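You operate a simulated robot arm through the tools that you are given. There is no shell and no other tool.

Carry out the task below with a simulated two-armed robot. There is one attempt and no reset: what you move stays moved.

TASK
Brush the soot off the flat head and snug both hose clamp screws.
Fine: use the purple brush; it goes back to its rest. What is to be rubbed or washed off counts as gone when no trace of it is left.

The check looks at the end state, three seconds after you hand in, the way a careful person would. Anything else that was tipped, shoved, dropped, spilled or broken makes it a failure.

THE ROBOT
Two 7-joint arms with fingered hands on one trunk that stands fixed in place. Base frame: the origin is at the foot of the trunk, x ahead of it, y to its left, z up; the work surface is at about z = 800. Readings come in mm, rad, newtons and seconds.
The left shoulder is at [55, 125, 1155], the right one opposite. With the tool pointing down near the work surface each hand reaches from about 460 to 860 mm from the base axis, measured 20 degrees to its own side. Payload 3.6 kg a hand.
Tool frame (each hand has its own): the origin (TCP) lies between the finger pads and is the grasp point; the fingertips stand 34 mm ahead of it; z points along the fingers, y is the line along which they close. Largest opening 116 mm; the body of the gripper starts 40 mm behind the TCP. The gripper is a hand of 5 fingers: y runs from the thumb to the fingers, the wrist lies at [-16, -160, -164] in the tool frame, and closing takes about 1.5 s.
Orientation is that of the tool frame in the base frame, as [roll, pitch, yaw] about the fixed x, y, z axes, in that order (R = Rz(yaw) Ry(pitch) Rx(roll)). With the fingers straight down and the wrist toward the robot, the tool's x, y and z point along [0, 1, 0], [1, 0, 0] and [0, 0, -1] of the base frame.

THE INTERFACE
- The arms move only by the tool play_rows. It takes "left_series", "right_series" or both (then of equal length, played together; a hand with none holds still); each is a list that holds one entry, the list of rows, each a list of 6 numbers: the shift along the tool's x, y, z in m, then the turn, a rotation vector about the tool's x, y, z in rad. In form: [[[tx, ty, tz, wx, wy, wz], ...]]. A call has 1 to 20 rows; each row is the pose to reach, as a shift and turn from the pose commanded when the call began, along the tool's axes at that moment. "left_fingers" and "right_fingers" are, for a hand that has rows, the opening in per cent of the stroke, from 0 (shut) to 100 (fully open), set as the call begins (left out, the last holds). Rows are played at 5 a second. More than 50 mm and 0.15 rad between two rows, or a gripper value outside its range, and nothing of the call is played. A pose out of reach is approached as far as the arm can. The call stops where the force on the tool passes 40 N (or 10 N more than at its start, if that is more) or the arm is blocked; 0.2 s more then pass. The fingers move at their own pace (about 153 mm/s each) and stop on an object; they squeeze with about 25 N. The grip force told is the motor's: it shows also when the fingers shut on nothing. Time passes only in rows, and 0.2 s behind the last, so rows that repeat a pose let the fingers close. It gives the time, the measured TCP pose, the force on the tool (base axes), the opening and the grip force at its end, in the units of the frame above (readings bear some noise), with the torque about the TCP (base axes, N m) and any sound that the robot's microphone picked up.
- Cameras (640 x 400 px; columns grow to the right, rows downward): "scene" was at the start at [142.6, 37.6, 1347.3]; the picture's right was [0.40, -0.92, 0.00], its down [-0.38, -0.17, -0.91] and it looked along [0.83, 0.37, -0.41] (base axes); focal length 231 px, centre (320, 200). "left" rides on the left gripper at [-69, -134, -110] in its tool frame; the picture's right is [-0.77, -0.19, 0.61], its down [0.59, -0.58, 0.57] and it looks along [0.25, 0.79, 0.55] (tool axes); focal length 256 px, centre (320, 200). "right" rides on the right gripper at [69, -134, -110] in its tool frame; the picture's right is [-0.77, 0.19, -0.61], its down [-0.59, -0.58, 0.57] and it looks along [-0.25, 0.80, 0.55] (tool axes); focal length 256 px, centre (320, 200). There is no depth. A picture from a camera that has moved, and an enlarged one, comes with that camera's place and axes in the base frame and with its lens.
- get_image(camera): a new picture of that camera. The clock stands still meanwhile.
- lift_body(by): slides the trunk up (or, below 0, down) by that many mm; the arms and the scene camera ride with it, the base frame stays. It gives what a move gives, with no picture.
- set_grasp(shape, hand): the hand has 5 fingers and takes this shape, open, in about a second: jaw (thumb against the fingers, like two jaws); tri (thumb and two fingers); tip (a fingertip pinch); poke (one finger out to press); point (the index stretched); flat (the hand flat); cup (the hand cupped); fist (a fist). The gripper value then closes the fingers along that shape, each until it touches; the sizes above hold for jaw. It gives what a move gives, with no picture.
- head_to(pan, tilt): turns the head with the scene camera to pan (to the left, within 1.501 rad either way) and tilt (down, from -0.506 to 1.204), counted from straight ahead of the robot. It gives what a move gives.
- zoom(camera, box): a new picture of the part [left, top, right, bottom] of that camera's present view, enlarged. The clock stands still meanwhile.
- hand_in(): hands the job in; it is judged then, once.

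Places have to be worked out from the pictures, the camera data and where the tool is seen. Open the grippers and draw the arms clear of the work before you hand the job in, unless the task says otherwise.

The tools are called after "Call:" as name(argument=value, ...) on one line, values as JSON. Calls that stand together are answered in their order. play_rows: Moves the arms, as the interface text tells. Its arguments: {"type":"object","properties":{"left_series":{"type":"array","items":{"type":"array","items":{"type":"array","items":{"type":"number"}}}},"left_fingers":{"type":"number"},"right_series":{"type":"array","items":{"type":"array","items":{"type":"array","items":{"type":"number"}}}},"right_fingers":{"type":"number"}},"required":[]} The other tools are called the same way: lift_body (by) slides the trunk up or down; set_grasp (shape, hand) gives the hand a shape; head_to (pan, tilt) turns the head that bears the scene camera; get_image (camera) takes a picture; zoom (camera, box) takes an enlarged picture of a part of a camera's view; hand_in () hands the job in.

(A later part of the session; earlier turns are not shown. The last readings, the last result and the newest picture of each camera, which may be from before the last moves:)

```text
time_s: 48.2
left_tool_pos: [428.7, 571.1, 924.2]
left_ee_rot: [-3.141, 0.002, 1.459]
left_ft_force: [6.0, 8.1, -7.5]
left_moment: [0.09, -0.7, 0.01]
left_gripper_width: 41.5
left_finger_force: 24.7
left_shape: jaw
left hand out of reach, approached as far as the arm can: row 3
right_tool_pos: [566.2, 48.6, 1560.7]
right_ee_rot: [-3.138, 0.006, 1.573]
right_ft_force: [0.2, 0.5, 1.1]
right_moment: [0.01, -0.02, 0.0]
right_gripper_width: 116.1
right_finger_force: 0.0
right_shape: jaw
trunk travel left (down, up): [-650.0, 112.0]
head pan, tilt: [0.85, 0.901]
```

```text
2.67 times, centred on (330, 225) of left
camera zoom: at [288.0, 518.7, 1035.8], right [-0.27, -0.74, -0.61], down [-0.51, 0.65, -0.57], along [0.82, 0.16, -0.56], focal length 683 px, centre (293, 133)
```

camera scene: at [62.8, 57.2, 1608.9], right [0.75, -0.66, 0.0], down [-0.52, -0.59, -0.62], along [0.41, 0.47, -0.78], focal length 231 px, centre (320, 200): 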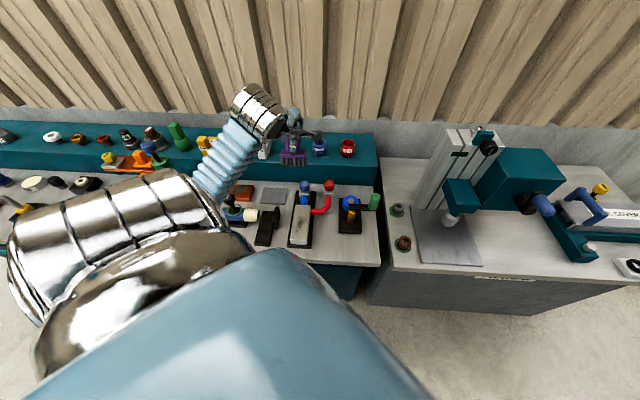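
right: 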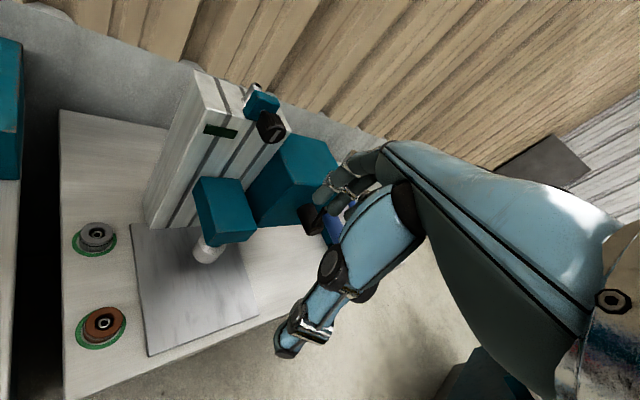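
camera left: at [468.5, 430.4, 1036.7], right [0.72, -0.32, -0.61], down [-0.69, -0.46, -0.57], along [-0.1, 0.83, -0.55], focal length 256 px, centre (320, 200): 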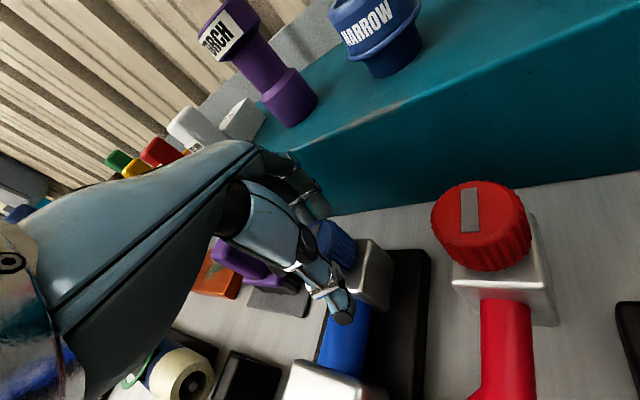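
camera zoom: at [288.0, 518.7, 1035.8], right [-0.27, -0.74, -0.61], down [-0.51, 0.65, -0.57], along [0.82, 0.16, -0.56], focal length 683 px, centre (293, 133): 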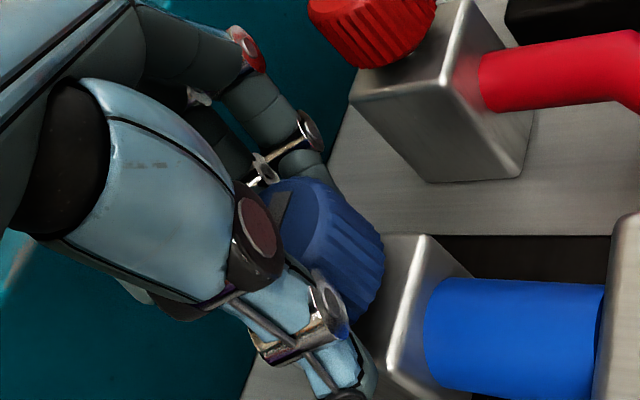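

The arm is at its limit at yaw 1.46, and the knob was turned about 1.5 rad without resistance. I'll open, lift 32 mm, rotate back counter-clockwise, and take a new grip.

Call:
play_rows(left_series=[[[0, 0, 0, 0, 0, 0], [0, 0, 0, 0, 0, 0], [0, 0, 0, 0, 0, 0], [0, -0.001, -0.016, 0, 0, 0], [0.001, -0.002, -0.032, 0, 0, 0], [0.0015, -0.003, -0.032, 0, 0, -0.14], [0.0015, -0.003, -0.032, 0, 0, -0.28], [0.0015, -0.003, -0.032, 0, 0, -0.42], [0.0015, -0.003, -0.032, 0, 0, -0.56], [0.0015, -0.003, -0.032, 0, 0, -0.7], [0.0015, -0.003, -0.032, 0, 0, -0.84], [0.0015, -0.003, -0.032, 0, 0, -0.98], [0.0015, -0.003, -0.032, 0, 0, -1.12], [0.0015, -0.003, -0.032, 0, 0, -1.26], [0.0015, -0.003, -0.032, 0, 0, -1.4], [0.0015, -0.003, -0.032, 0, 0, -1.54], [0.0015, -0.003, -0.032, 0, 0, -1.68], [0.0015, -0.003, -0.032, 0, 0, -1.68]]], left_fingers=65)

Call:
get_image(camera="left")

Call:
zoom(camera="left", box=[270, 200, 430, 300])

```text
time_s: 52.0
left_tool_pos: [426.1, 566.4, 958.8]
left_ee_rot: [-3.141, -0.001, 3.139]
left_ft_force: [-0.7, -0.3, 0.2]
left_moment: [0.0, 0.05, 0.0]
left_gripper_width: 75.2
left_finger_force: 0.1
left_shape: jaw
right_tool_pos: [564.0, 41.7, 1562.8]
right_ee_rot: [-3.141, 0.001, 1.571]
right_ft_force: [-0.6, 0.5, -0.2]
right_moment: [0.02, 0.02, -0.03]
right_gripper_width: 115.9
right_finger_force: 0.0
right_shape: jaw
trunk travel left (down, up): [-650.0, 112.0]
head pan, tilt: [0.85, 0.901]
```

```text
taken
camera left: at [493.8, 433.5, 1070.3], right [0.77, -0.19, -0.61], down [-0.59, -0.57, -0.57], along [-0.24, 0.8, -0.55], focal length 256 px, centre (320, 200)
```

left: 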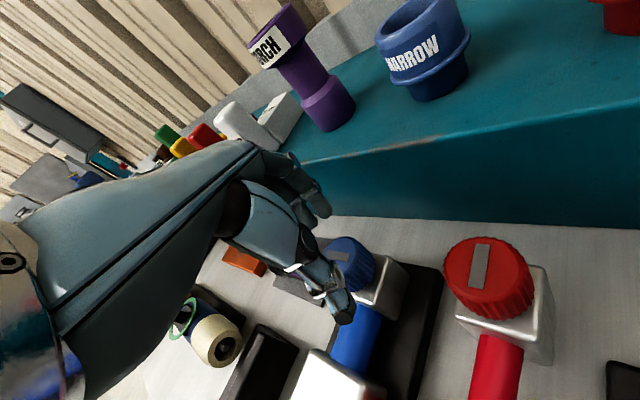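

```text
4.00 times, centred on (350, 250) of left
camera zoom: at [493.8, 433.5, 1070.3], right [0.77, -0.19, -0.61], down [-0.59, -0.57, -0.57], along [-0.24, 0.8, -0.55], focal length 1024 px, centre (200, 0)
```

zoom: 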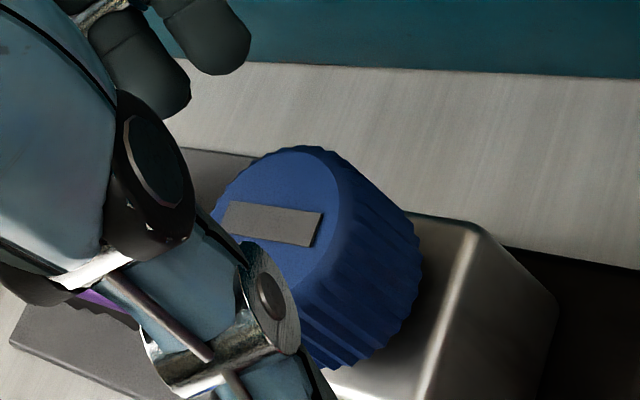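

The knob's index bar has turned about 85–90°, as expected. The knob is about 6 mm ahead of my axis; I'll correct and descend.

Call:
play_rows(left_series=[[[-0.001, 0.006, 0.005, 0, 0, 0], [-0.001, 0.006, 0.015, 0, 0, 0], [-0.001, 0.006, 0.025, 0, 0, 0], [-0.001, 0.006, 0.034, 0, 0, 0], [-0.001, 0.006, 0.034, 0, 0, 0]]])

Call:
play_rows(left_series=[[[0, 0, 0, 0, 0, 0], [0, 0, 0, 0, 0, 0], [0, 0, 0, 0, 0, 0], [0, 0, 0, 0, 0, 0], [0, 0, 0, 0, 0, 0], [0, 0, 0, 0, 0, 0], [0, 0, 0, 0, 0, 0]]], left_fingers=0)

Call:
zoom(camera="left", box=[230, 150, 430, 300])

```text
time_s: 53.2
left_tool_pos: [427.1, 575.8, 925.6]
left_ee_rot: [-3.14, 0.001, 3.137]
left_ft_force: [-0.1, 0.6, -0.5]
left_moment: [0.0, 0.02, 0.03]
left_gripper_width: 75.4
left_finger_force: 0.2
left_shape: jaw
right_tool_pos: [564.6, 42.1, 1562.0]
right_ee_rot: [-3.141, 0.001, 1.573]
right_ft_force: [0.2, 1.0, 0.6]
right_moment: [-0.01, -0.01, -0.01]
right_gripper_width: 116.0
right_finger_force: 0.1
right_shape: jaw
trunk travel left (down, up): [-650.0, 112.0]
head pan, tilt: [0.85, 0.901]
```

```text
time_s: 54.8
left_tool_pos: [427.6, 573.2, 925.5]
left_ee_rot: [3.142, 0.0, 3.136]
left_ft_force: [-1.1, -7.2, -3.4]
left_moment: [0.4, 0.01, -0.03]
left_gripper_width: 42.0
left_finger_force: 24.7
left_shape: jaw
right_tool_pos: [564.6, 40.4, 1560.7]
right_ee_rot: [-3.14, 0.001, 1.571]
right_ft_force: [0.1, 0.2, -0.2]
right_moment: [0.01, -0.01, 0.01]
right_gripper_width: 115.8
right_finger_force: 0.0
right_shape: jaw
trunk travel left (down, up): [-650.0, 112.0]
head pan, tilt: [0.85, 0.901]
```

```text
2.67 times, centred on (330, 225) of left
camera zoom: at [495.1, 439.0, 1035.8], right [0.77, -0.19, -0.61], down [-0.59, -0.57, -0.56], along [-0.24, 0.8, -0.55], focal length 683 px, centre (293, 133)
```

zoom: 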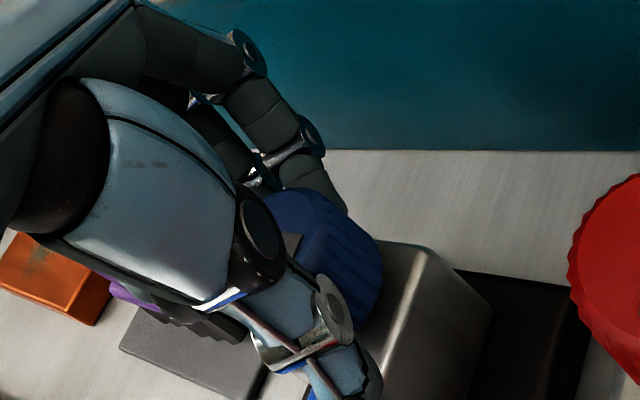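

Gripped again at 42 mm. I'll turn clockwise 0.5 rad and watch the z-torque.

Call:
play_rows(left_series=[[[0, -0.001, 0, 0, 0, 0.1], [0, -0.001, 0, 0, 0, 0.2], [0, -0.001, 0, 0, 0, 0.3], [0, -0.001, 0, 0, 0, 0.4], [0, -0.001, 0, 0, 0, 0.5]]])

Call:
zoom(camera="left", box=[230, 150, 430, 300])

```text
time_s: 56.0
left_tool_pos: [428.0, 571.7, 924.6]
left_ee_rot: [3.138, -0.001, 2.635]
left_ft_force: [4.7, -0.4, -3.5]
left_moment: [0.5, -0.32, 0.0]
left_gripper_width: 41.4
left_finger_force: 24.9
left_shape: jaw
right_tool_pos: [566.1, 43.0, 1561.3]
right_ee_rot: [-3.14, -0.001, 1.571]
right_ft_force: [0.3, -0.2, 0.3]
right_moment: [0.0, 0.0, 0.0]
right_gripper_width: 116.0
right_finger_force: 0.1
right_shape: jaw
trunk travel left (down, up): [-650.0, 112.0]
head pan, tilt: [0.85, 0.901]
```

```text
2.67 times, centred on (330, 225) of left
camera zoom: at [422.6, 421.8, 1035.3], right [0.58, -0.54, -0.61], down [-0.8, -0.22, -0.57], along [0.17, 0.82, -0.55], focal length 683 px, centre (293, 133)
```

zoom: 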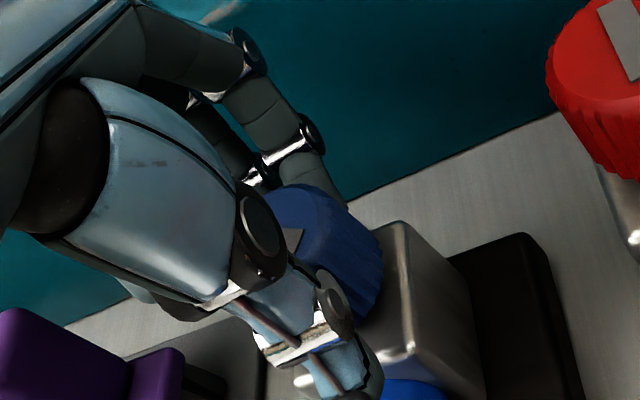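

Still free. I'll turn another 0.5 rad clockwise.

Call:
play_rows(left_series=[[[0, 0.001, 0, 0, 0, 0.1], [0, 0.001, 0, 0, 0, 0.2], [0, 0.001, 0, 0, 0, 0.3], [0, 0.001, 0, 0, 0, 0.4], [0, 0.001, 0, 0, 0, 0.5]]])

Call:
zoom(camera="left", box=[230, 150, 430, 300])

```text
time_s: 57.2
left_tool_pos: [428.1, 572.3, 924.1]
left_ee_rot: [-3.141, -0.001, 2.133]
left_ft_force: [7.5, -5.0, -6.0]
left_moment: [0.23, -0.57, 0.04]
left_gripper_width: 41.3
left_finger_force: 24.7
left_shape: jaw
right_tool_pos: [566.1, 40.4, 1560.4]
right_ee_rot: [-3.141, 0.001, 1.571]
right_ft_force: [0.4, 0.2, 0.0]
right_moment: [-0.01, 0.03, -0.02]
right_gripper_width: 116.0
right_finger_force: 0.0
right_shape: jaw
trunk travel left (down, up): [-650.0, 112.0]
head pan, tilt: [0.85, 0.901]
```

```text
2.67 times, centred on (330, 225) of left
camera zoom: at [351.9, 442.6, 1035.2], right [0.25, -0.75, -0.61], down [-0.8, 0.19, -0.57], along [0.54, 0.63, -0.55], focal length 683 px, centre (293, 133)
```

zoom: 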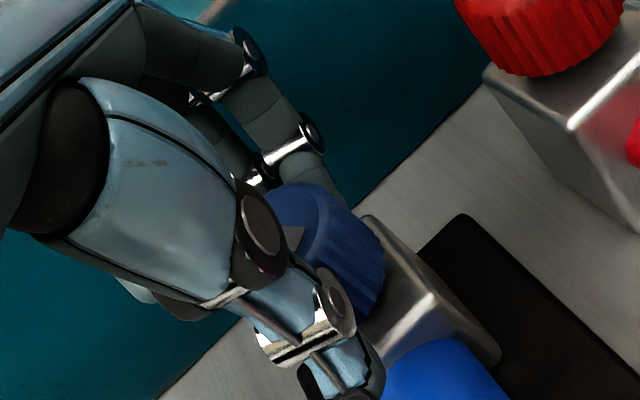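

Total turned about 2.5 rad with no resistance or sound. Continuing another 0.5 rad.

Call:
play_rows(left_series=[[[0, 0.001, -0.001, 0, 0, 0.1], [0, 0.001, -0.001, 0, 0, 0.2], [0, 0.001, -0.001, 0, 0, 0.3], [0, 0.001, -0.001, 0, 0, 0.4], [0, 0.001, -0.001, 0, 0, 0.5], [0, 0.001, -0.001, 0, 0, 0.6]]])

Call:
zoom(camera="left", box=[230, 150, 430, 300])

```text
time_s: 58.6
left_tool_pos: [429.6, 572.2, 923.8]
left_ee_rot: [-3.14, 0.003, 1.535]
left_ft_force: [4.3, -16.6, -13.5]
left_moment: [-0.25, -0.66, 0.08]
left_gripper_width: 40.7
left_finger_force: 25.1
left_shape: jaw
right_tool_pos: [566.8, 41.7, 1559.6]
right_ee_rot: [-3.14, 0.0, 1.572]
right_ft_force: [0.9, 0.0, 0.6]
right_moment: [-0.02, 0.05, 0.03]
right_gripper_width: 116.1
right_finger_force: 0.2
right_shape: jaw
trunk travel left (down, up): [-650.0, 112.0]
head pan, tilt: [0.85, 0.901]
```

```text
2.67 times, centred on (330, 225) of left
camera zoom: at [292.8, 508.9, 1036.1], right [-0.22, -0.76, -0.61], down [-0.56, 0.61, -0.57], along [0.8, 0.22, -0.56], focal length 683 px, centre (293, 133)
```

zoom: 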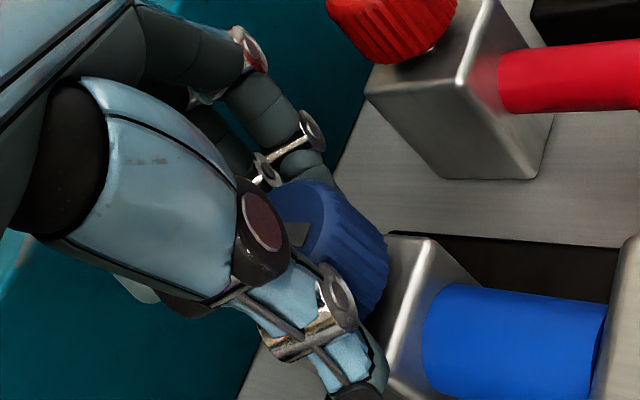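

The tool is now being pulled down (−13.5 N): the knob is screwing down toward the clamp. Total about 3.1 rad. I'll release, lift, rewind and look at the remaining gap.

Call:
play_rows(left_series=[[[0, 0, 0, 0, 0, 0], [0, 0, 0, 0, 0, 0], [0, 0, 0, 0, 0, 0], [0, -0.001, -0.016, 0, 0, 0], [0, -0.002, -0.032, 0, 0, 0], [0, -0.002, -0.032, 0, 0, -0.14], [0, -0.002, -0.032, 0, 0, -0.28], [0, -0.002, -0.032, 0, 0, -0.42], [0, -0.002, -0.032, 0, 0, -0.56], [0, -0.002, -0.032, 0, 0, -0.7], [0, -0.002, -0.032, 0, 0, -0.84], [0, -0.002, -0.032, 0, 0, -0.98], [0, -0.002, -0.032, 0, 0, -1.12], [0, -0.002, -0.032, 0, 0, -1.26], [0, -0.002, -0.032, 0, 0, -1.4], [0, -0.002, -0.032, 0, 0, -1.54], [0, -0.002, -0.032, 0, 0, -1.6], [0, -0.002, -0.032, 0, 0, -1.6]]], left_fingers=65)

Call:
get_image(camera="left")

Call:
zoom(camera="left", box=[270, 200, 430, 300])

Call:
zoom(camera="left", box=[430, 230, 560, 350])

```text
time_s: 62.4
left_tool_pos: [426.9, 573.3, 958.6]
left_ee_rot: [3.142, -0.001, 3.138]
left_ft_force: [0.1, -0.8, -0.1]
left_moment: [0.02, -0.04, 0.01]
left_gripper_width: 75.2
left_finger_force: 0.0
left_shape: jaw
right_tool_pos: [563.8, 40.9, 1561.3]
right_ee_rot: [-3.139, 0.001, 1.573]
right_ft_force: [-0.8, 0.0, 0.2]
right_moment: [0.02, 0.05, 0.03]
right_gripper_width: 116.0
right_finger_force: 0.0
right_shape: jaw
trunk travel left (down, up): [-650.0, 112.0]
head pan, tilt: [0.85, 0.901]
```

```text
taken
camera left: at [493.7, 439.7, 1068.7], right [0.77, -0.19, -0.61], down [-0.59, -0.57, -0.57], along [-0.24, 0.8, -0.55], focal length 256 px, centre (320, 200)
```

left: 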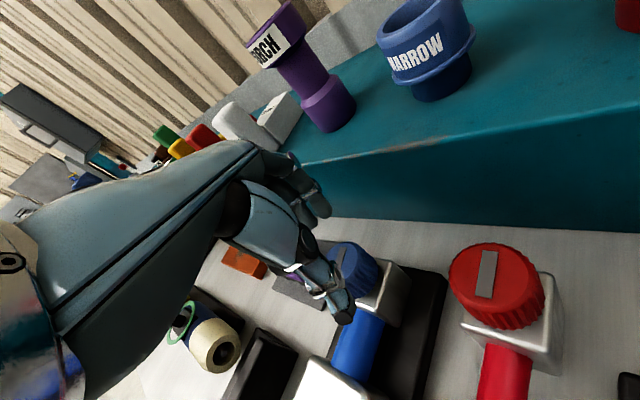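

```text
4.00 times, centred on (350, 250) of left
camera zoom: at [493.7, 439.7, 1068.7], right [0.77, -0.19, -0.61], down [-0.59, -0.57, -0.57], along [-0.24, 0.8, -0.55], focal length 1024 px, centre (200, 0)
```

zoom: 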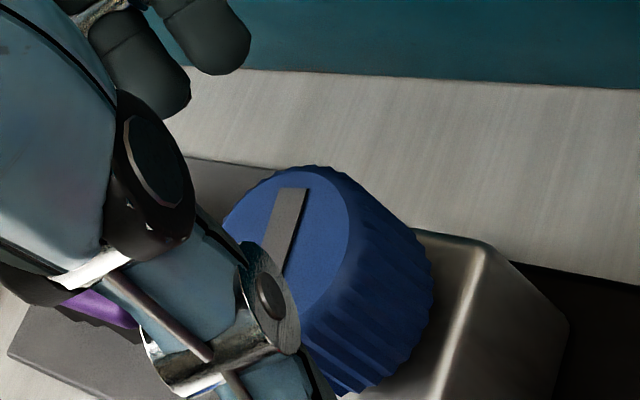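

```text
3.33 times, centred on (495, 290) of left
camera zoom: at [493.7, 439.7, 1068.7], right [0.77, -0.19, -0.61], down [-0.59, -0.57, -0.57], along [-0.24, 0.8, -0.55], focal length 853 px, centre (-263, -100)
```

zoom: 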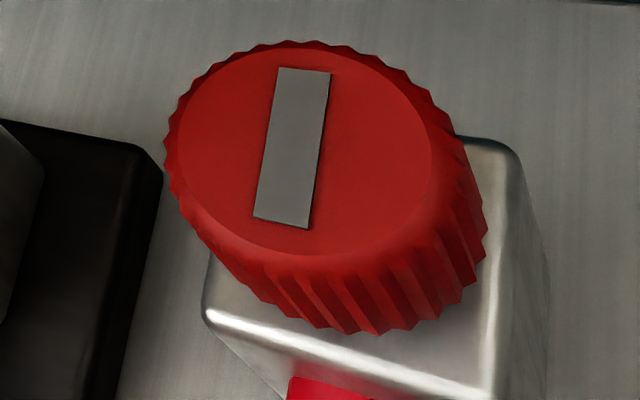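

The blue bar has turned about 180° in total and I'm centred on the knob. I'll take the third grip and keep turning.

Call:
play_rows(left_series=[[[0, 0, 0.01, 0, 0, 0], [0, 0, 0.02, 0, 0, 0], [0, 0, 0.03, 0, 0, 0], [0, 0, 0.035, 0, 0, 0], [0, 0, 0.035, 0, 0, 0]]])

Call:
play_rows(left_series=[[[0, 0, 0, 0, 0, 0], [0, 0, 0, 0, 0, 0], [0, 0, 0, 0, 0, 0], [0, 0, 0, 0, 0, 0], [0, 0, 0, 0, 0, 0], [0, 0, 0, 0, 0, 0]]], left_fingers=0)

Call:
play_rows(left_series=[[[0, 0, 0, 0, 0, 0.1], [0, 0, 0, 0, 0, 0.2], [0, 0, 0, 0, 0, 0.3], [0, 0, 0, 0, 0, 0.4], [0, 0, 0, 0, 0, 0.5]]])

```text
time_s: 63.6
left_tool_pos: [426.6, 573.8, 923.4]
left_ee_rot: [-3.141, 0.001, 3.136]
left_ft_force: [0.3, 0.3, -0.1]
left_moment: [-0.02, 0.0, -0.02]
left_gripper_width: 75.2
left_finger_force: 0.1
left_shape: jaw
right_tool_pos: [565.1, 41.7, 1562.0]
right_ee_rot: [-3.141, 0.0, 1.574]
right_ft_force: [-0.9, -0.4, 0.4]
right_moment: [0.04, 0.01, 0.0]
right_gripper_width: 116.1
right_finger_force: 0.0
right_shape: jaw
trunk travel left (down, up): [-650.0, 112.0]
head pan, tilt: [0.85, 0.901]
```

```text
time_s: 65.0
left_tool_pos: [426.1, 571.5, 921.8]
left_ee_rot: [-3.141, 0.0, 3.137]
left_ft_force: [0.0, -6.3, -2.5]
left_moment: [0.42, 0.02, 0.02]
left_gripper_width: 41.9
left_finger_force: 24.9
left_shape: jaw
right_tool_pos: [564.1, 41.9, 1561.5]
right_ee_rot: [-3.14, 0.001, 1.57]
right_ft_force: [0.5, 0.2, -0.6]
right_moment: [-0.02, 0.0, -0.01]
right_gripper_width: 115.9
right_finger_force: 0.1
right_shape: jaw
trunk travel left (down, up): [-650.0, 112.0]
head pan, tilt: [0.85, 0.901]
```

```text
time_s: 66.2
left_tool_pos: [427.5, 573.6, 922.3]
left_ee_rot: [3.141, -0.001, 2.633]
left_ft_force: [3.9, -7.3, -5.8]
left_moment: [0.37, -0.33, 0.05]
left_gripper_width: 41.5
left_finger_force: 25.3
left_shape: jaw
right_tool_pos: [566.4, 40.7, 1560.5]
right_ee_rot: [-3.14, -0.001, 1.571]
right_ft_force: [-0.2, 0.1, -0.9]
right_moment: [0.02, -0.01, -0.01]
right_gripper_width: 116.2
right_finger_force: 0.0
right_shape: jaw
trunk travel left (down, up): [-650.0, 112.0]
head pan, tilt: [0.85, 0.901]
```

Gripped well, still light torque. I'll turn on by 0.5 rad, shifting slightly with the side load.

Call:
play_rows(left_series=[[[0, 0, 0.001, 0, 0, 0.1], [0, 0, 0.001, 0, 0, 0.2], [0, 0, 0.001, 0, 0, 0.3], [0, 0, 0.001, 0, 0, 0.4], [0, 0, 0.001, 0, 0, 0.5]]])

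Call:
zoom(camera="left", box=[230, 150, 430, 300])

```text
time_s: 67.4
left_tool_pos: [428.0, 573.4, 921.6]
left_ee_rot: [-3.14, 0.0, 2.136]
left_ft_force: [6.1, -6.2, -4.6]
left_moment: [0.44, -0.43, 0.49]
left_gripper_width: 41.7
left_finger_force: 25.2
left_shape: jaw
right_tool_pos: [565.7, 41.2, 1560.9]
right_ee_rot: [-3.14, 0.0, 1.571]
right_ft_force: [-0.1, 0.6, 0.1]
right_moment: [0.04, 0.0, 0.02]
right_gripper_width: 115.6
right_finger_force: 0.1
right_shape: jaw
trunk travel left (down, up): [-650.0, 112.0]
head pan, tilt: [0.85, 0.901]
```

```text
2.67 times, centred on (330, 225) of left
camera zoom: at [350.7, 443.7, 1033.1], right [0.25, -0.75, -0.61], down [-0.8, 0.19, -0.57], along [0.54, 0.63, -0.55], focal length 683 px, centre (293, 133)
```

zoom: 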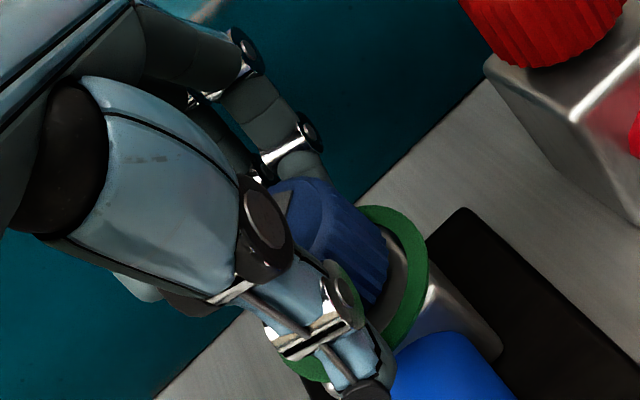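

The torque jumped to 0.49 Nm and a green ring has appeared around the knob's base: the blue screw is snug. I'll release and lift without turning further.

Call:
play_rows(left_series=[[[0, 0, 0, 0, 0, 0], [0, 0, 0, 0, 0, 0], [0, 0, 0, 0, 0, 0], [0, -0.001, -0.02, 0, 0, 0], [0, -0.002, -0.04, 0, 0, 0], [0, -0.002, -0.08, 0, 0, 0], [0, -0.002, -0.08, 0, 0, 0]]], left_fingers=65)

Call:
get_image(camera="left")

Call:
zoom(camera="scene", box=[240, 140, 400, 240])

```text
time_s: 69.0
left_tool_pos: [425.5, 571.9, 1003.4]
left_ee_rot: [3.141, 0.0, 2.137]
left_ft_force: [0.6, -0.3, -0.4]
left_moment: [0.01, 0.02, 0.03]
left_gripper_width: 75.1
left_finger_force: 0.0
left_shape: jaw
right_tool_pos: [565.5, 42.9, 1562.2]
right_ee_rot: [-3.14, 0.001, 1.573]
right_ft_force: [0.0, 0.7, -0.6]
right_moment: [-0.01, 0.02, -0.01]
right_gripper_width: 116.2
right_finger_force: 0.0
right_shape: jaw
trunk travel left (down, up): [-650.0, 112.0]
head pan, tilt: [0.85, 0.901]
```

```text
taken
camera left: at [347.6, 442.3, 1113.7], right [0.25, -0.75, -0.61], down [-0.8, 0.19, -0.57], along [0.54, 0.63, -0.55], focal length 256 px, centre (320, 200)
```

left: 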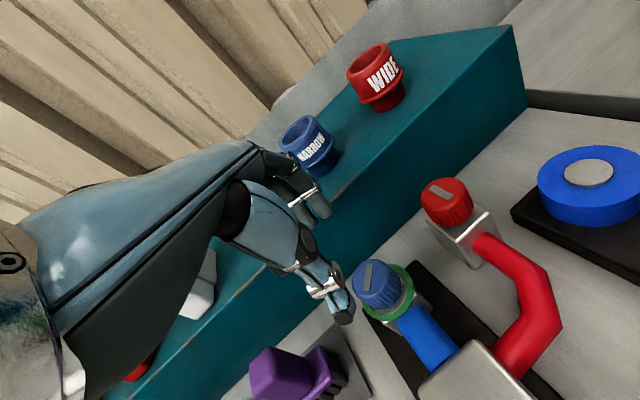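

```text
4.00 times, centred on (320, 190) of scene
camera zoom: at [62.9, 57.1, 1608.8], right [0.75, -0.66, 0.0], down [-0.52, -0.59, -0.62], along [0.41, 0.47, -0.78], focal length 924 px, centre (320, 240)
```

zoom: 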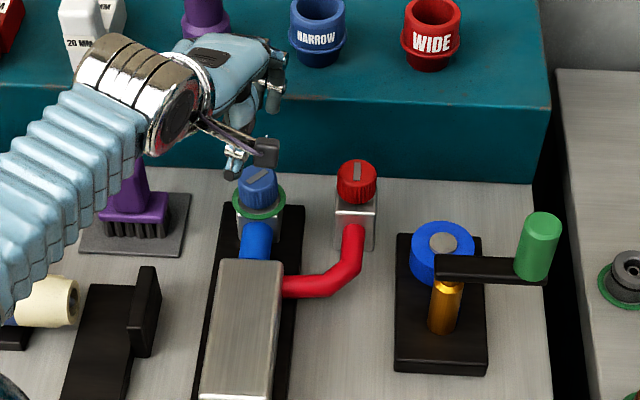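

The blue screw is done; its green ring is visible from both cameras. Using the blue knob's true centre [426, 572.5] as calibration, the red knob should be at about [505, 507]; I'll move above it with the hand turned back counter-clockwise.

Call:
play_rows(left_series=[[[-0.016, 0.0055, 0, 0, 0, -0.127], [-0.032, 0.011, 0, 0, 0, -0.254], [-0.048, 0.0165, 0, 0, 0, -0.381], [-0.065, 0.022, 0, 0, 0, -0.508], [-0.081, 0.0275, 0, 0, 0, -0.635], [-0.0974, 0.0328, 0, 0, 0, -0.76], [-0.0974, 0.0328, 0.04, 0, 0, -0.76], [-0.0974, 0.0328, 0.04, 0, 0, -0.76]]])

Call:
get_image(camera="left")

Call:
zoom(camera="left", box=[270, 200, 430, 300])

Call:
zoom(camera="scene", box=[240, 140, 400, 240])

```text
time_s: 70.8
left_tool_pos: [504.9, 508.3, 962.7]
left_ee_rot: [-3.14, 0.0, 2.898]
left_ft_force: [-0.3, -0.1, -0.2]
left_moment: [0.01, 0.0, 0.04]
left_gripper_width: 74.8
left_finger_force: 0.0
left_shape: jaw
right_tool_pos: [564.7, 42.3, 1561.3]
right_ee_rot: [-3.139, 0.0, 1.572]
right_ft_force: [1.2, -0.4, 0.2]
right_moment: [0.01, 0.0, 0.01]
right_gripper_width: 116.0
right_finger_force: 0.0
right_shape: jaw
trunk travel left (down, up): [-650.0, 112.0]
head pan, tilt: [0.85, 0.901]
```

```text
taken
camera left: at [538.9, 362.0, 1073.2], right [0.7, -0.37, -0.61], down [-0.71, -0.42, -0.57], along [-0.05, 0.83, -0.55], focal length 256 px, centre (320, 200)
```

left: 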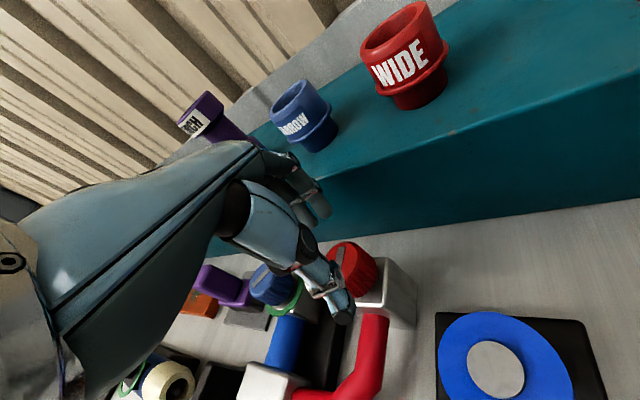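

```text
4.00 times, centred on (350, 250) of left
camera zoom: at [538.9, 362.0, 1073.2], right [0.7, -0.37, -0.61], down [-0.71, -0.42, -0.57], along [-0.05, 0.83, -0.55], focal length 1024 px, centre (200, 0)
```

zoom: 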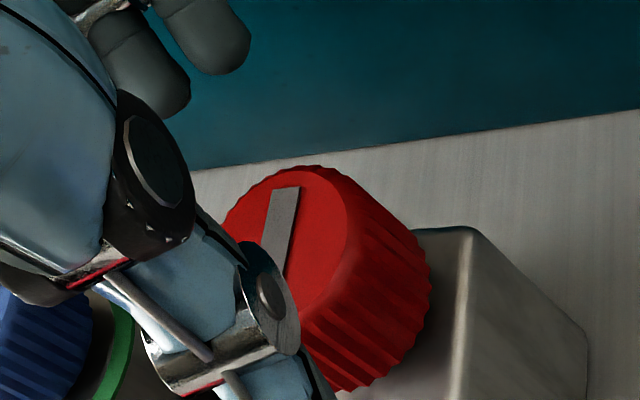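

```text
4.00 times, centred on (320, 190) of scene
camera zoom: at [62.6, 56.2, 1608.9], right [0.75, -0.66, 0.0], down [-0.52, -0.59, -0.62], along [0.41, 0.47, -0.78], focal length 924 px, centre (320, 240)
```

zoom: 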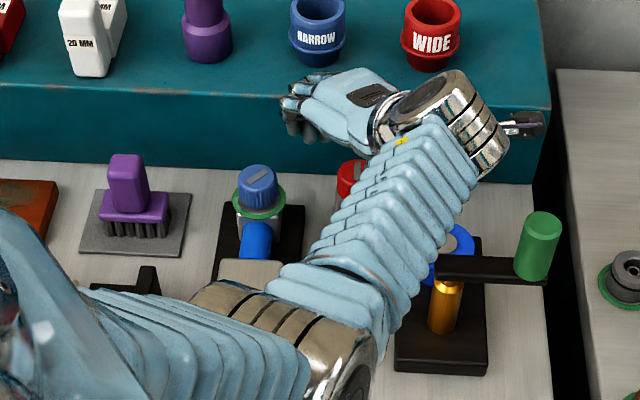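

The red knob appears in the same position under the hand as the blue did when aligned. I'll descend to z ≈ 924 and close.

Call:
play_rows(left_series=[[[0, 0, 0.01, 0, 0, 0], [0, 0, 0.02, 0, 0, 0], [0, 0, 0.03, 0, 0, 0], [0, 0, 0.0385, 0, 0, 0], [0, 0, 0.0385, 0, 0, 0]]])

Call:
zoom(camera="left", box=[230, 150, 430, 300])

```text
time_s: 72.0
left_tool_pos: [503.7, 507.4, 924.4]
left_ee_rot: [3.142, 0.0, 2.897]
left_ft_force: [0.1, -0.7, -0.1]
left_moment: [-0.01, 0.01, -0.01]
left_gripper_width: 75.2
left_finger_force: 0.2
left_shape: jaw
right_tool_pos: [564.3, 43.1, 1561.1]
right_ee_rot: [-3.14, -0.001, 1.573]
right_ft_force: [-0.1, -0.5, -0.2]
right_moment: [-0.02, -0.01, 0.03]
right_gripper_width: 115.9
right_finger_force: 0.0
right_shape: jaw
trunk travel left (down, up): [-650.0, 112.0]
head pan, tilt: [0.85, 0.901]
```

```text
2.67 times, centred on (330, 225) of left
camera zoom: at [537.9, 362.0, 1035.1], right [0.7, -0.37, -0.61], down [-0.71, -0.42, -0.57], along [-0.05, 0.83, -0.55], focal length 683 px, centre (293, 133)
```

zoom: 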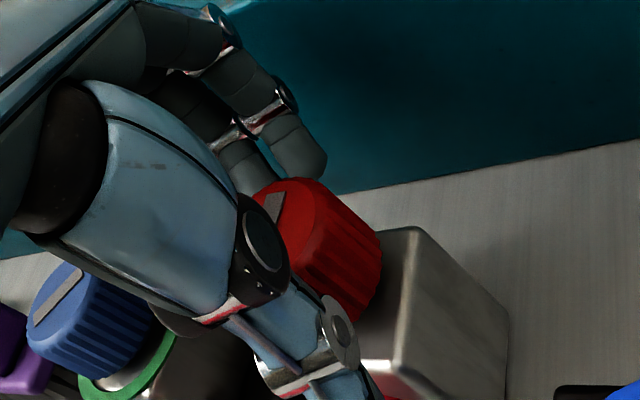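

Good straddle; I'll close on the red knob.

Call:
play_rows(left_series=[[[0.001, 0.002, 0, 0, 0, 0], [0.001, 0.002, 0, 0, 0, 0], [0.001, 0.002, 0, 0, 0, 0], [0.001, 0.002, 0, 0, 0, 0], [0.001, 0.002, 0, 0, 0, 0], [0.001, 0.002, 0, 0, 0, 0], [0.001, 0.002, 0, 0, 0, 0]]], left_fingers=0)

Call:
play_rows(left_series=[[[0, 0, 0, 0, 0, 0.1], [0, 0, 0, 0, 0, 0.2], [0, 0, 0, 0, 0, 0.3], [0, 0, 0, 0, 0, 0.4], [0, 0, 0, 0, 0, 0.5]]])

Call:
zoom(camera="left", box=[230, 150, 430, 300])

```text
time_s: 73.6
left_tool_pos: [503.3, 508.9, 923.7]
left_ee_rot: [3.141, 0.001, 2.895]
left_ft_force: [-1.4, -9.9, -2.3]
left_moment: [0.38, -0.08, 0.01]
left_gripper_width: 42.5
left_finger_force: 24.6
left_shape: jaw
right_tool_pos: [563.7, 39.9, 1561.4]
right_ee_rot: [-3.141, -0.002, 1.571]
right_ft_force: [-1.1, -0.3, -0.1]
right_moment: [0.01, -0.01, 0.01]
right_gripper_width: 115.9
right_finger_force: 0.1
right_shape: jaw
trunk travel left (down, up): [-650.0, 112.0]
head pan, tilt: [0.85, 0.901]
```

```text
time_s: 74.8
left_tool_pos: [503.7, 509.2, 924.7]
left_ee_rot: [3.141, 0.0, 2.394]
left_ft_force: [2.9, -8.9, -6.8]
left_moment: [0.26, -0.43, 0.03]
left_gripper_width: 42.2
left_finger_force: 24.9
left_shape: jaw
right_tool_pos: [565.2, 42.4, 1562.1]
right_ee_rot: [-3.14, 0.0, 1.573]
right_ft_force: [0.2, 0.3, 0.8]
right_moment: [-0.02, 0.0, -0.01]
right_gripper_width: 115.9
right_finger_force: 0.1
right_shape: jaw
trunk travel left (down, up): [-650.0, 112.0]
head pan, tilt: [0.85, 0.901]
```

```text
2.67 times, centred on (330, 225) of left
camera zoom: at [463.6, 364.5, 1034.6], right [0.44, -0.66, -0.61], down [-0.82, -0.02, -0.57], along [0.36, 0.75, -0.55], focal length 683 px, centre (293, 133)
```

zoom: 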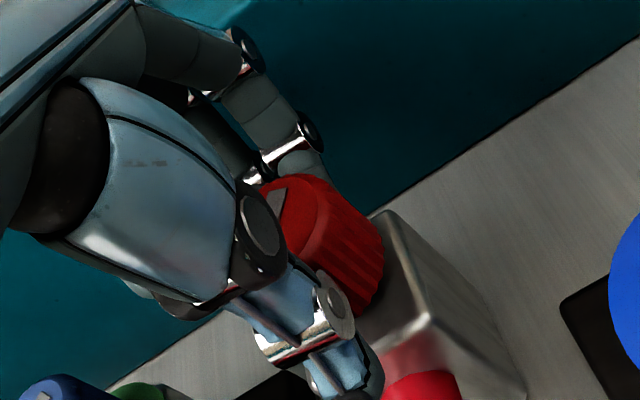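

The red knob turns freely with the hand. I'll ease the −y side load and turn another 0.5 rad.

Call:
play_rows(left_series=[[[-0.001, -0.001, 0, 0, 0, 0.1], [-0.0015, -0.001, 0, 0, 0, 0.2], [-0.0015, -0.001, 0, 0, 0, 0.3], [-0.0015, -0.001, 0, 0, 0, 0.4], [-0.0015, -0.001, 0, 0, 0, 0.5]]])

Call:
zoom(camera="left", box=[230, 150, 430, 300])

Call:
zoom(camera="scene", box=[240, 140, 400, 240])

```text
time_s: 76.0
left_tool_pos: [506.3, 508.3, 924.5]
left_ee_rot: [-3.14, -0.002, 1.894]
left_ft_force: [2.2, -1.0, -7.0]
left_moment: [0.21, -0.59, 0.02]
left_gripper_width: 41.8
left_finger_force: 24.3
left_shape: jaw
right_tool_pos: [565.7, 43.3, 1562.1]
right_ee_rot: [-3.14, 0.001, 1.572]
right_ft_force: [0.3, 0.9, 1.3]
right_moment: [0.02, 0.01, 0.01]
right_gripper_width: 116.1
right_finger_force: 0.1
right_shape: jaw
trunk travel left (down, up): [-650.0, 112.0]
head pan, tilt: [0.85, 0.901]
```

```text
2.67 times, centred on (330, 225) of left
camera zoom: at [399.8, 401.3, 1034.3], right [0.07, -0.79, -0.61], down [-0.73, 0.38, -0.56], along [0.67, 0.49, -0.55], focal length 683 px, centre (293, 133)
```

zoom: 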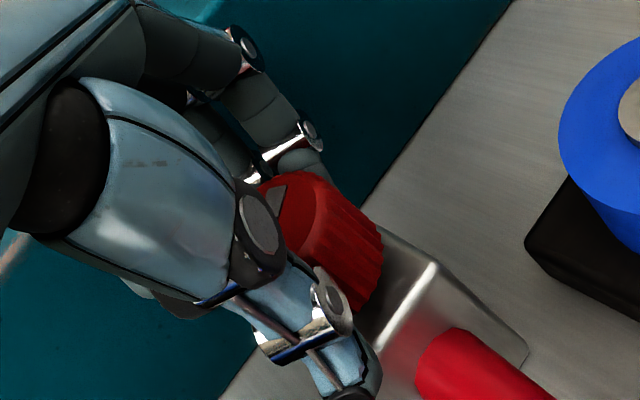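

```text
4.00 times, centred on (320, 190) of scene
camera zoom: at [63.6, 57.4, 1608.8], right [0.75, -0.66, 0.0], down [-0.52, -0.59, -0.62], along [0.41, 0.47, -0.78], focal length 924 px, centre (320, 240)
```

zoom: 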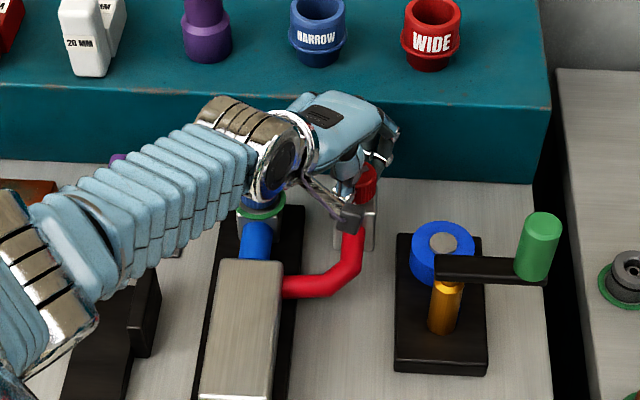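

1.0 rad so far and well centred. Continuing 0.5 rad.

Call:
play_rows(left_series=[[[0, 0, 0, 0, 0, 0.1], [0, 0, 0, 0, 0, 0.2], [0, 0, 0, 0, 0, 0.3], [0, 0, 0, 0, 0, 0.4], [0, 0, 0, 0, 0, 0.5]]])

Call:
zoom(camera="left", box=[230, 150, 430, 300])

```text
time_s: 77.2
left_tool_pos: [505.9, 506.1, 922.8]
left_ee_rot: [-3.141, 0.003, 1.4]
left_ft_force: [5.1, 10.8, -3.0]
left_moment: [0.15, -0.46, 0.03]
left_gripper_width: 41.2
left_finger_force: 24.8
left_shape: jaw
left hand out of reach, approached as far as the arm can: row 5
right_tool_pos: [568.7, 52.9, 1560.1]
right_ee_rot: [-3.138, 0.006, 1.575]
right_ft_force: [-0.4, 0.2, -0.5]
right_moment: [-0.04, 0.0, 0.0]
right_gripper_width: 115.9
right_finger_force: 0.1
right_shape: jaw
trunk travel left (down, up): [-650.0, 112.0]
head pan, tilt: [0.85, 0.901]
```

```text
2.67 times, centred on (330, 225) of left
camera zoom: at [361.0, 461.5, 1034.6], right [-0.31, -0.73, -0.61], down [-0.47, 0.68, -0.57], along [0.83, 0.11, -0.55], focal length 683 px, centre (293, 133)
```

zoom: 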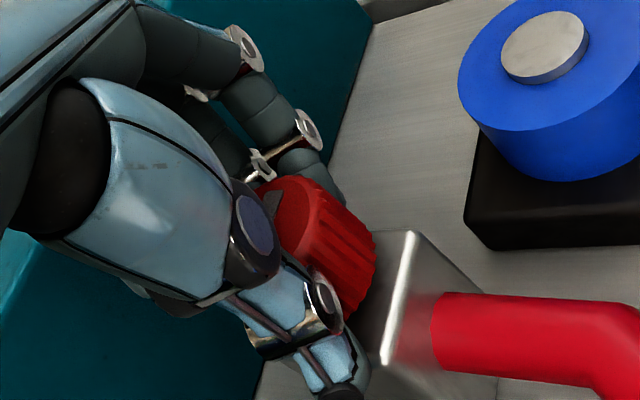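

At the limit again (1.5 rad turned on red). I'll release, lift, and rewind to regrip.

Call:
play_rows(left_series=[[[0, 0, 0, 0, 0, 0], [0, 0, 0, 0, 0, 0], [0, 0, 0, 0, 0, 0], [0, 0, -0.016, 0, 0, 0], [0, 0, -0.034, 0, 0, 0], [0, 0, -0.034, 0, 0, -0.14], [0, 0, -0.034, 0, 0, -0.28], [0, 0, -0.034, 0, 0, -0.42], [0, 0, -0.034, 0, 0, -0.56], [0, 0, -0.034, 0, 0, -0.7], [0, 0, -0.034, 0, 0, -0.84], [0, 0, -0.034, 0, 0, -0.98], [0, 0, -0.034, 0, 0, -1.12], [0, 0, -0.034, 0, 0, -1.26], [0, 0, -0.034, 0, 0, -1.4], [0, 0, -0.034, 0, 0, -1.54], [0, 0, -0.034, 0, 0, -1.65], [0, 0, -0.034, 0, 0, -1.65]]], left_fingers=65)

Call:
zoom(camera="left", box=[270, 200, 430, 300])

```text
time_s: 81.0
left_tool_pos: [503.2, 495.9, 959.9]
left_ee_rot: [3.141, 0.001, 3.047]
left_ft_force: [-0.6, 0.2, 0.2]
left_moment: [-0.02, 0.0, 0.02]
left_gripper_width: 75.1
left_finger_force: 0.0
left_shape: jaw
right_tool_pos: [563.3, 43.7, 1561.8]
right_ee_rot: [3.141, 0.001, 1.572]
right_ft_force: [-0.1, -0.2, -0.7]
right_moment: [-0.03, -0.02, -0.02]
right_gripper_width: 115.8
right_finger_force: 0.2
right_shape: jaw
trunk travel left (down, up): [-650.0, 112.0]
head pan, tilt: [0.85, 0.901]
```

```text
4.00 times, centred on (350, 250) of left
camera zoom: at [558.8, 357.1, 1070.2], right [0.75, -0.26, -0.61], down [-0.64, -0.52, -0.57], along [-0.17, 0.81, -0.55], focal length 1024 px, centre (200, 0)
```

zoom: 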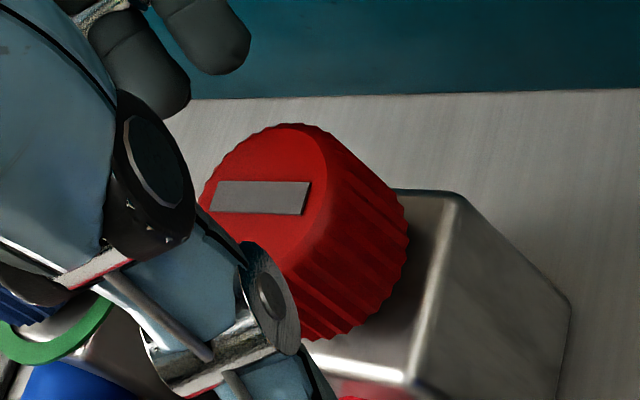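

The rewind left the hand about 12 mm short in y (it had been held at its reach limit). I'll correct by 12.5 mm, check, and descend.

Call:
play_rows(left_series=[[[-0.0008, 0.0126, 0, 0, 0, 0], [-0.0008, 0.0126, 0, 0, 0, 0]]])

Call:
zoom(camera="left", box=[270, 200, 430, 300])

```text
time_s: 81.6
left_tool_pos: [505.2, 510.7, 958.9]
left_ee_rot: [3.142, 0.0, 3.049]
left_ft_force: [0.0, -0.1, 0.2]
left_moment: [0.0, 0.01, -0.02]
left_gripper_width: 75.2
left_finger_force: 0.1
left_shape: jaw
right_tool_pos: [565.1, 41.5, 1561.6]
right_ee_rot: [-3.138, -0.001, 1.573]
right_ft_force: [-0.2, 0.5, 0.0]
right_moment: [0.01, 0.01, -0.04]
right_gripper_width: 116.1
right_finger_force: 0.1
right_shape: jaw
trunk travel left (down, up): [-650.0, 112.0]
head pan, tilt: [0.85, 0.901]
```

```text
4.00 times, centred on (350, 250) of left
camera zoom: at [560.8, 370.3, 1070.7], right [0.75, -0.26, -0.61], down [-0.64, -0.52, -0.57], along [-0.17, 0.82, -0.55], focal length 1024 px, centre (200, 0)
```

zoom: 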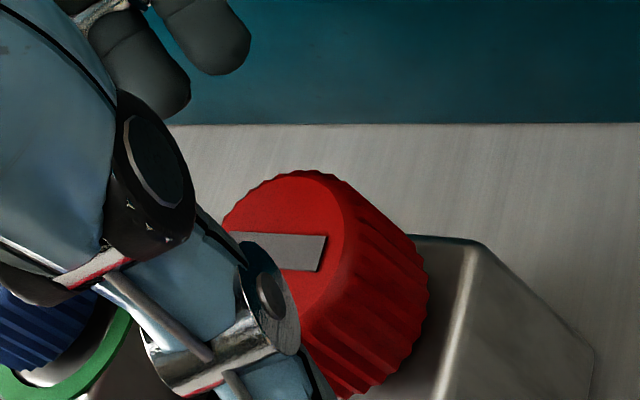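

Aligned now (the bar centre matches the tool axis). I'll descend and take the second grip on red.

Call:
play_rows(left_series=[[[0, -0.001, 0.01, 0, 0, 0], [0, -0.001, 0.02, 0, 0, 0], [0, -0.001, 0.03, 0, 0, 0], [0, -0.001, 0.035, 0, 0, 0], [0, -0.001, 0.035, 0, 0, 0]]])

Call:
play_rows(left_series=[[[0, 0, 0, 0, 0, 0], [0, 0, 0, 0, 0, 0], [0, 0, 0, 0, 0, 0], [0, 0, 0, 0, 0, 0], [0, 0, 0, 0, 0, 0], [0, 0, 0, 0, 0, 0], [0, 0, 0, 0, 0, 0]]], left_fingers=0)

Call:
play_rows(left_series=[[[0, -0.001, 0, 0, 0, 0.1], [0, -0.001, 0, 0, 0, 0.2], [0, -0.001, 0, 0, 0, 0.3], [0, -0.001, 0, 0, 0, 0.4], [0, -0.001, 0, 0, 0, 0.5]]])

Call:
zoom(camera="left", box=[230, 150, 430, 300])

```text
time_s: 82.8
left_tool_pos: [505.1, 508.1, 923.9]
left_ee_rot: [3.141, -0.001, 3.047]
left_ft_force: [0.8, -0.3, -1.1]
left_moment: [-0.01, 0.01, -0.01]
left_gripper_width: 74.9
left_finger_force: 0.1
left_shape: jaw
right_tool_pos: [563.1, 42.2, 1561.3]
right_ee_rot: [-3.139, 0.0, 1.572]
right_ft_force: [0.2, 1.2, -0.2]
right_moment: [0.0, -0.01, 0.03]
right_gripper_width: 116.0
right_finger_force: 0.1
right_shape: jaw
trunk travel left (down, up): [-650.0, 112.0]
head pan, tilt: [0.85, 0.901]
```

```text
time_s: 84.4
left_tool_pos: [504.3, 507.6, 924.8]
left_ee_rot: [3.141, 0.0, 3.047]
left_ft_force: [-1.3, -7.7, -2.9]
left_moment: [0.4, -0.04, -0.01]
left_gripper_width: 41.7
left_finger_force: 24.8
left_shape: jaw
right_tool_pos: [564.4, 40.9, 1561.3]
right_ee_rot: [-3.141, 0.0, 1.571]
right_ft_force: [0.2, 0.4, -0.4]
right_moment: [0.0, 0.02, 0.0]
right_gripper_width: 115.9
right_finger_force: 0.1
right_shape: jaw
trunk travel left (down, up): [-650.0, 112.0]
head pan, tilt: [0.85, 0.901]
```

```text
time_s: 85.6
left_tool_pos: [505.0, 506.9, 923.9]
left_ee_rot: [3.141, 0.001, 2.545]
left_ft_force: [2.3, -2.1, -5.9]
left_moment: [0.54, -0.35, 0.05]
left_gripper_width: 41.3
left_finger_force: 24.9
left_shape: jaw
right_tool_pos: [565.4, 42.6, 1560.7]
right_ee_rot: [-3.139, 0.0, 1.571]
right_ft_force: [0.8, -0.2, -0.5]
right_moment: [0.02, 0.0, 0.0]
right_gripper_width: 115.9
right_finger_force: 0.1
right_shape: jaw
trunk travel left (down, up): [-650.0, 112.0]
head pan, tilt: [0.85, 0.901]
```

```text
2.67 times, centred on (330, 225) of left
camera zoom: at [486.7, 358.4, 1034.8], right [0.53, -0.59, -0.61], down [-0.81, -0.15, -0.56], along [0.24, 0.8, -0.55], focal length 683 px, centre (293, 133)
```

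zoom: 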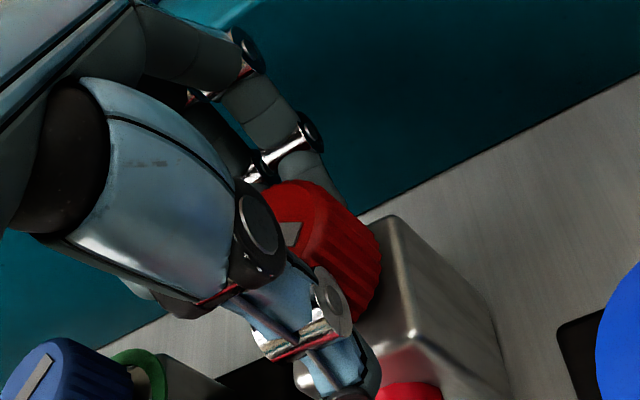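

Turning nicely: about 2.0 rad in total, no resistance. Next 0.5 rad.

Call:
play_rows(left_series=[[[0, 0, 0.0005, 0, 0, 0.1], [0, 0, 0.0005, 0, 0, 0.2], [0, 0, 0.0005, 0, 0, 0.3], [0, 0, 0.0005, 0, 0, 0.4], [0, 0, 0.0005, 0, 0, 0.5]]])

Call:
zoom(camera="left", box=[230, 150, 430, 300])

```text
time_s: 86.8
left_tool_pos: [505.2, 508.0, 923.5]
left_ee_rot: [3.14, 0.0, 2.043]
left_ft_force: [3.7, -3.5, -6.2]
left_moment: [0.28, -0.59, 0.01]
left_gripper_width: 41.2
left_finger_force: 25.1
left_shape: jaw
right_tool_pos: [566.0, 43.1, 1560.5]
right_ee_rot: [-3.139, 0.0, 1.572]
right_ft_force: [0.4, -0.1, -0.6]
right_moment: [-0.02, -0.02, 0.01]
right_gripper_width: 115.8
right_finger_force: 0.0
right_shape: jaw
trunk travel left (down, up): [-650.0, 112.0]
head pan, tilt: [0.85, 0.901]
```

```text
2.67 times, centred on (330, 225) of left
camera zoom: at [417.7, 385.5, 1034.5], right [0.18, -0.77, -0.61], down [-0.78, 0.26, -0.56], along [0.6, 0.58, -0.55], focal length 683 px, centre (293, 133)
```

zoom: 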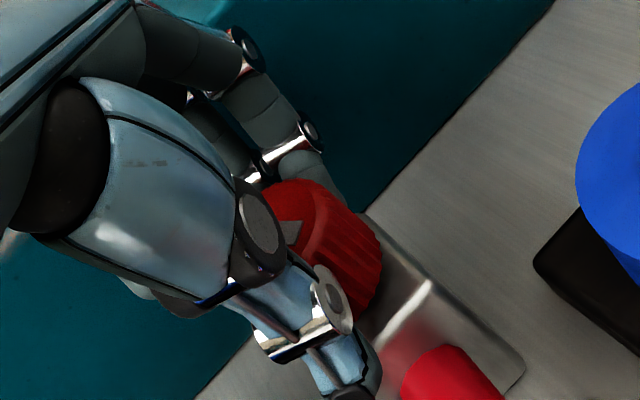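

About 2.5 rad so far. Another 0.5 rad, staying short of the reach limit.

Call:
play_rows(left_series=[[[0, 0, 0.0005, 0, 0, 0.1], [0, 0, 0.0005, 0, 0, 0.2], [0, 0, 0.0005, 0, 0, 0.3], [0, 0, 0.0005, 0, 0, 0.4], [0, 0, 0.0005, 0, 0, 0.5]]])

Call:
zoom(camera="left", box=[230, 150, 430, 300])

```text
time_s: 88.0
left_tool_pos: [506.2, 507.4, 924.1]
left_ee_rot: [3.14, 0.002, 1.547]
left_ft_force: [5.9, -5.2, -5.4]
left_moment: [-0.04, -0.7, 0.0]
left_gripper_width: 41.1
left_finger_force: 24.8
left_shape: jaw
right_tool_pos: [566.8, 43.3, 1561.0]
right_ee_rot: [-3.139, 0.0, 1.572]
right_ft_force: [-1.1, 0.0, 0.8]
right_moment: [0.03, 0.0, 0.03]
right_gripper_width: 115.7
right_finger_force: 0.1
right_shape: jaw
trunk travel left (down, up): [-650.0, 112.0]
head pan, tilt: [0.85, 0.901]
```

```text
2.67 times, centred on (330, 225) of left
camera zoom: at [369.9, 442.5, 1034.1], right [-0.21, -0.77, -0.61], down [-0.56, 0.6, -0.57], along [0.8, 0.23, -0.55], focal length 683 px, centre (293, 133)
```

zoom: 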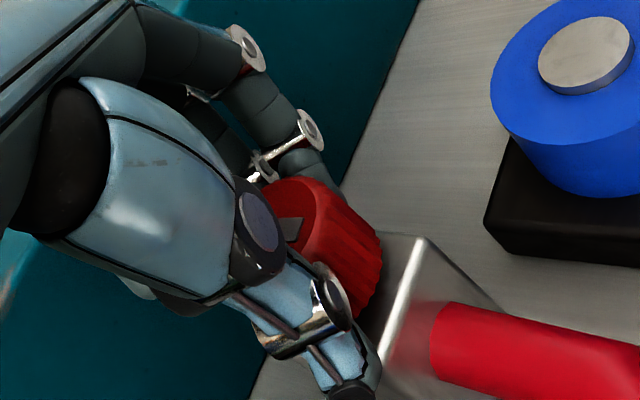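

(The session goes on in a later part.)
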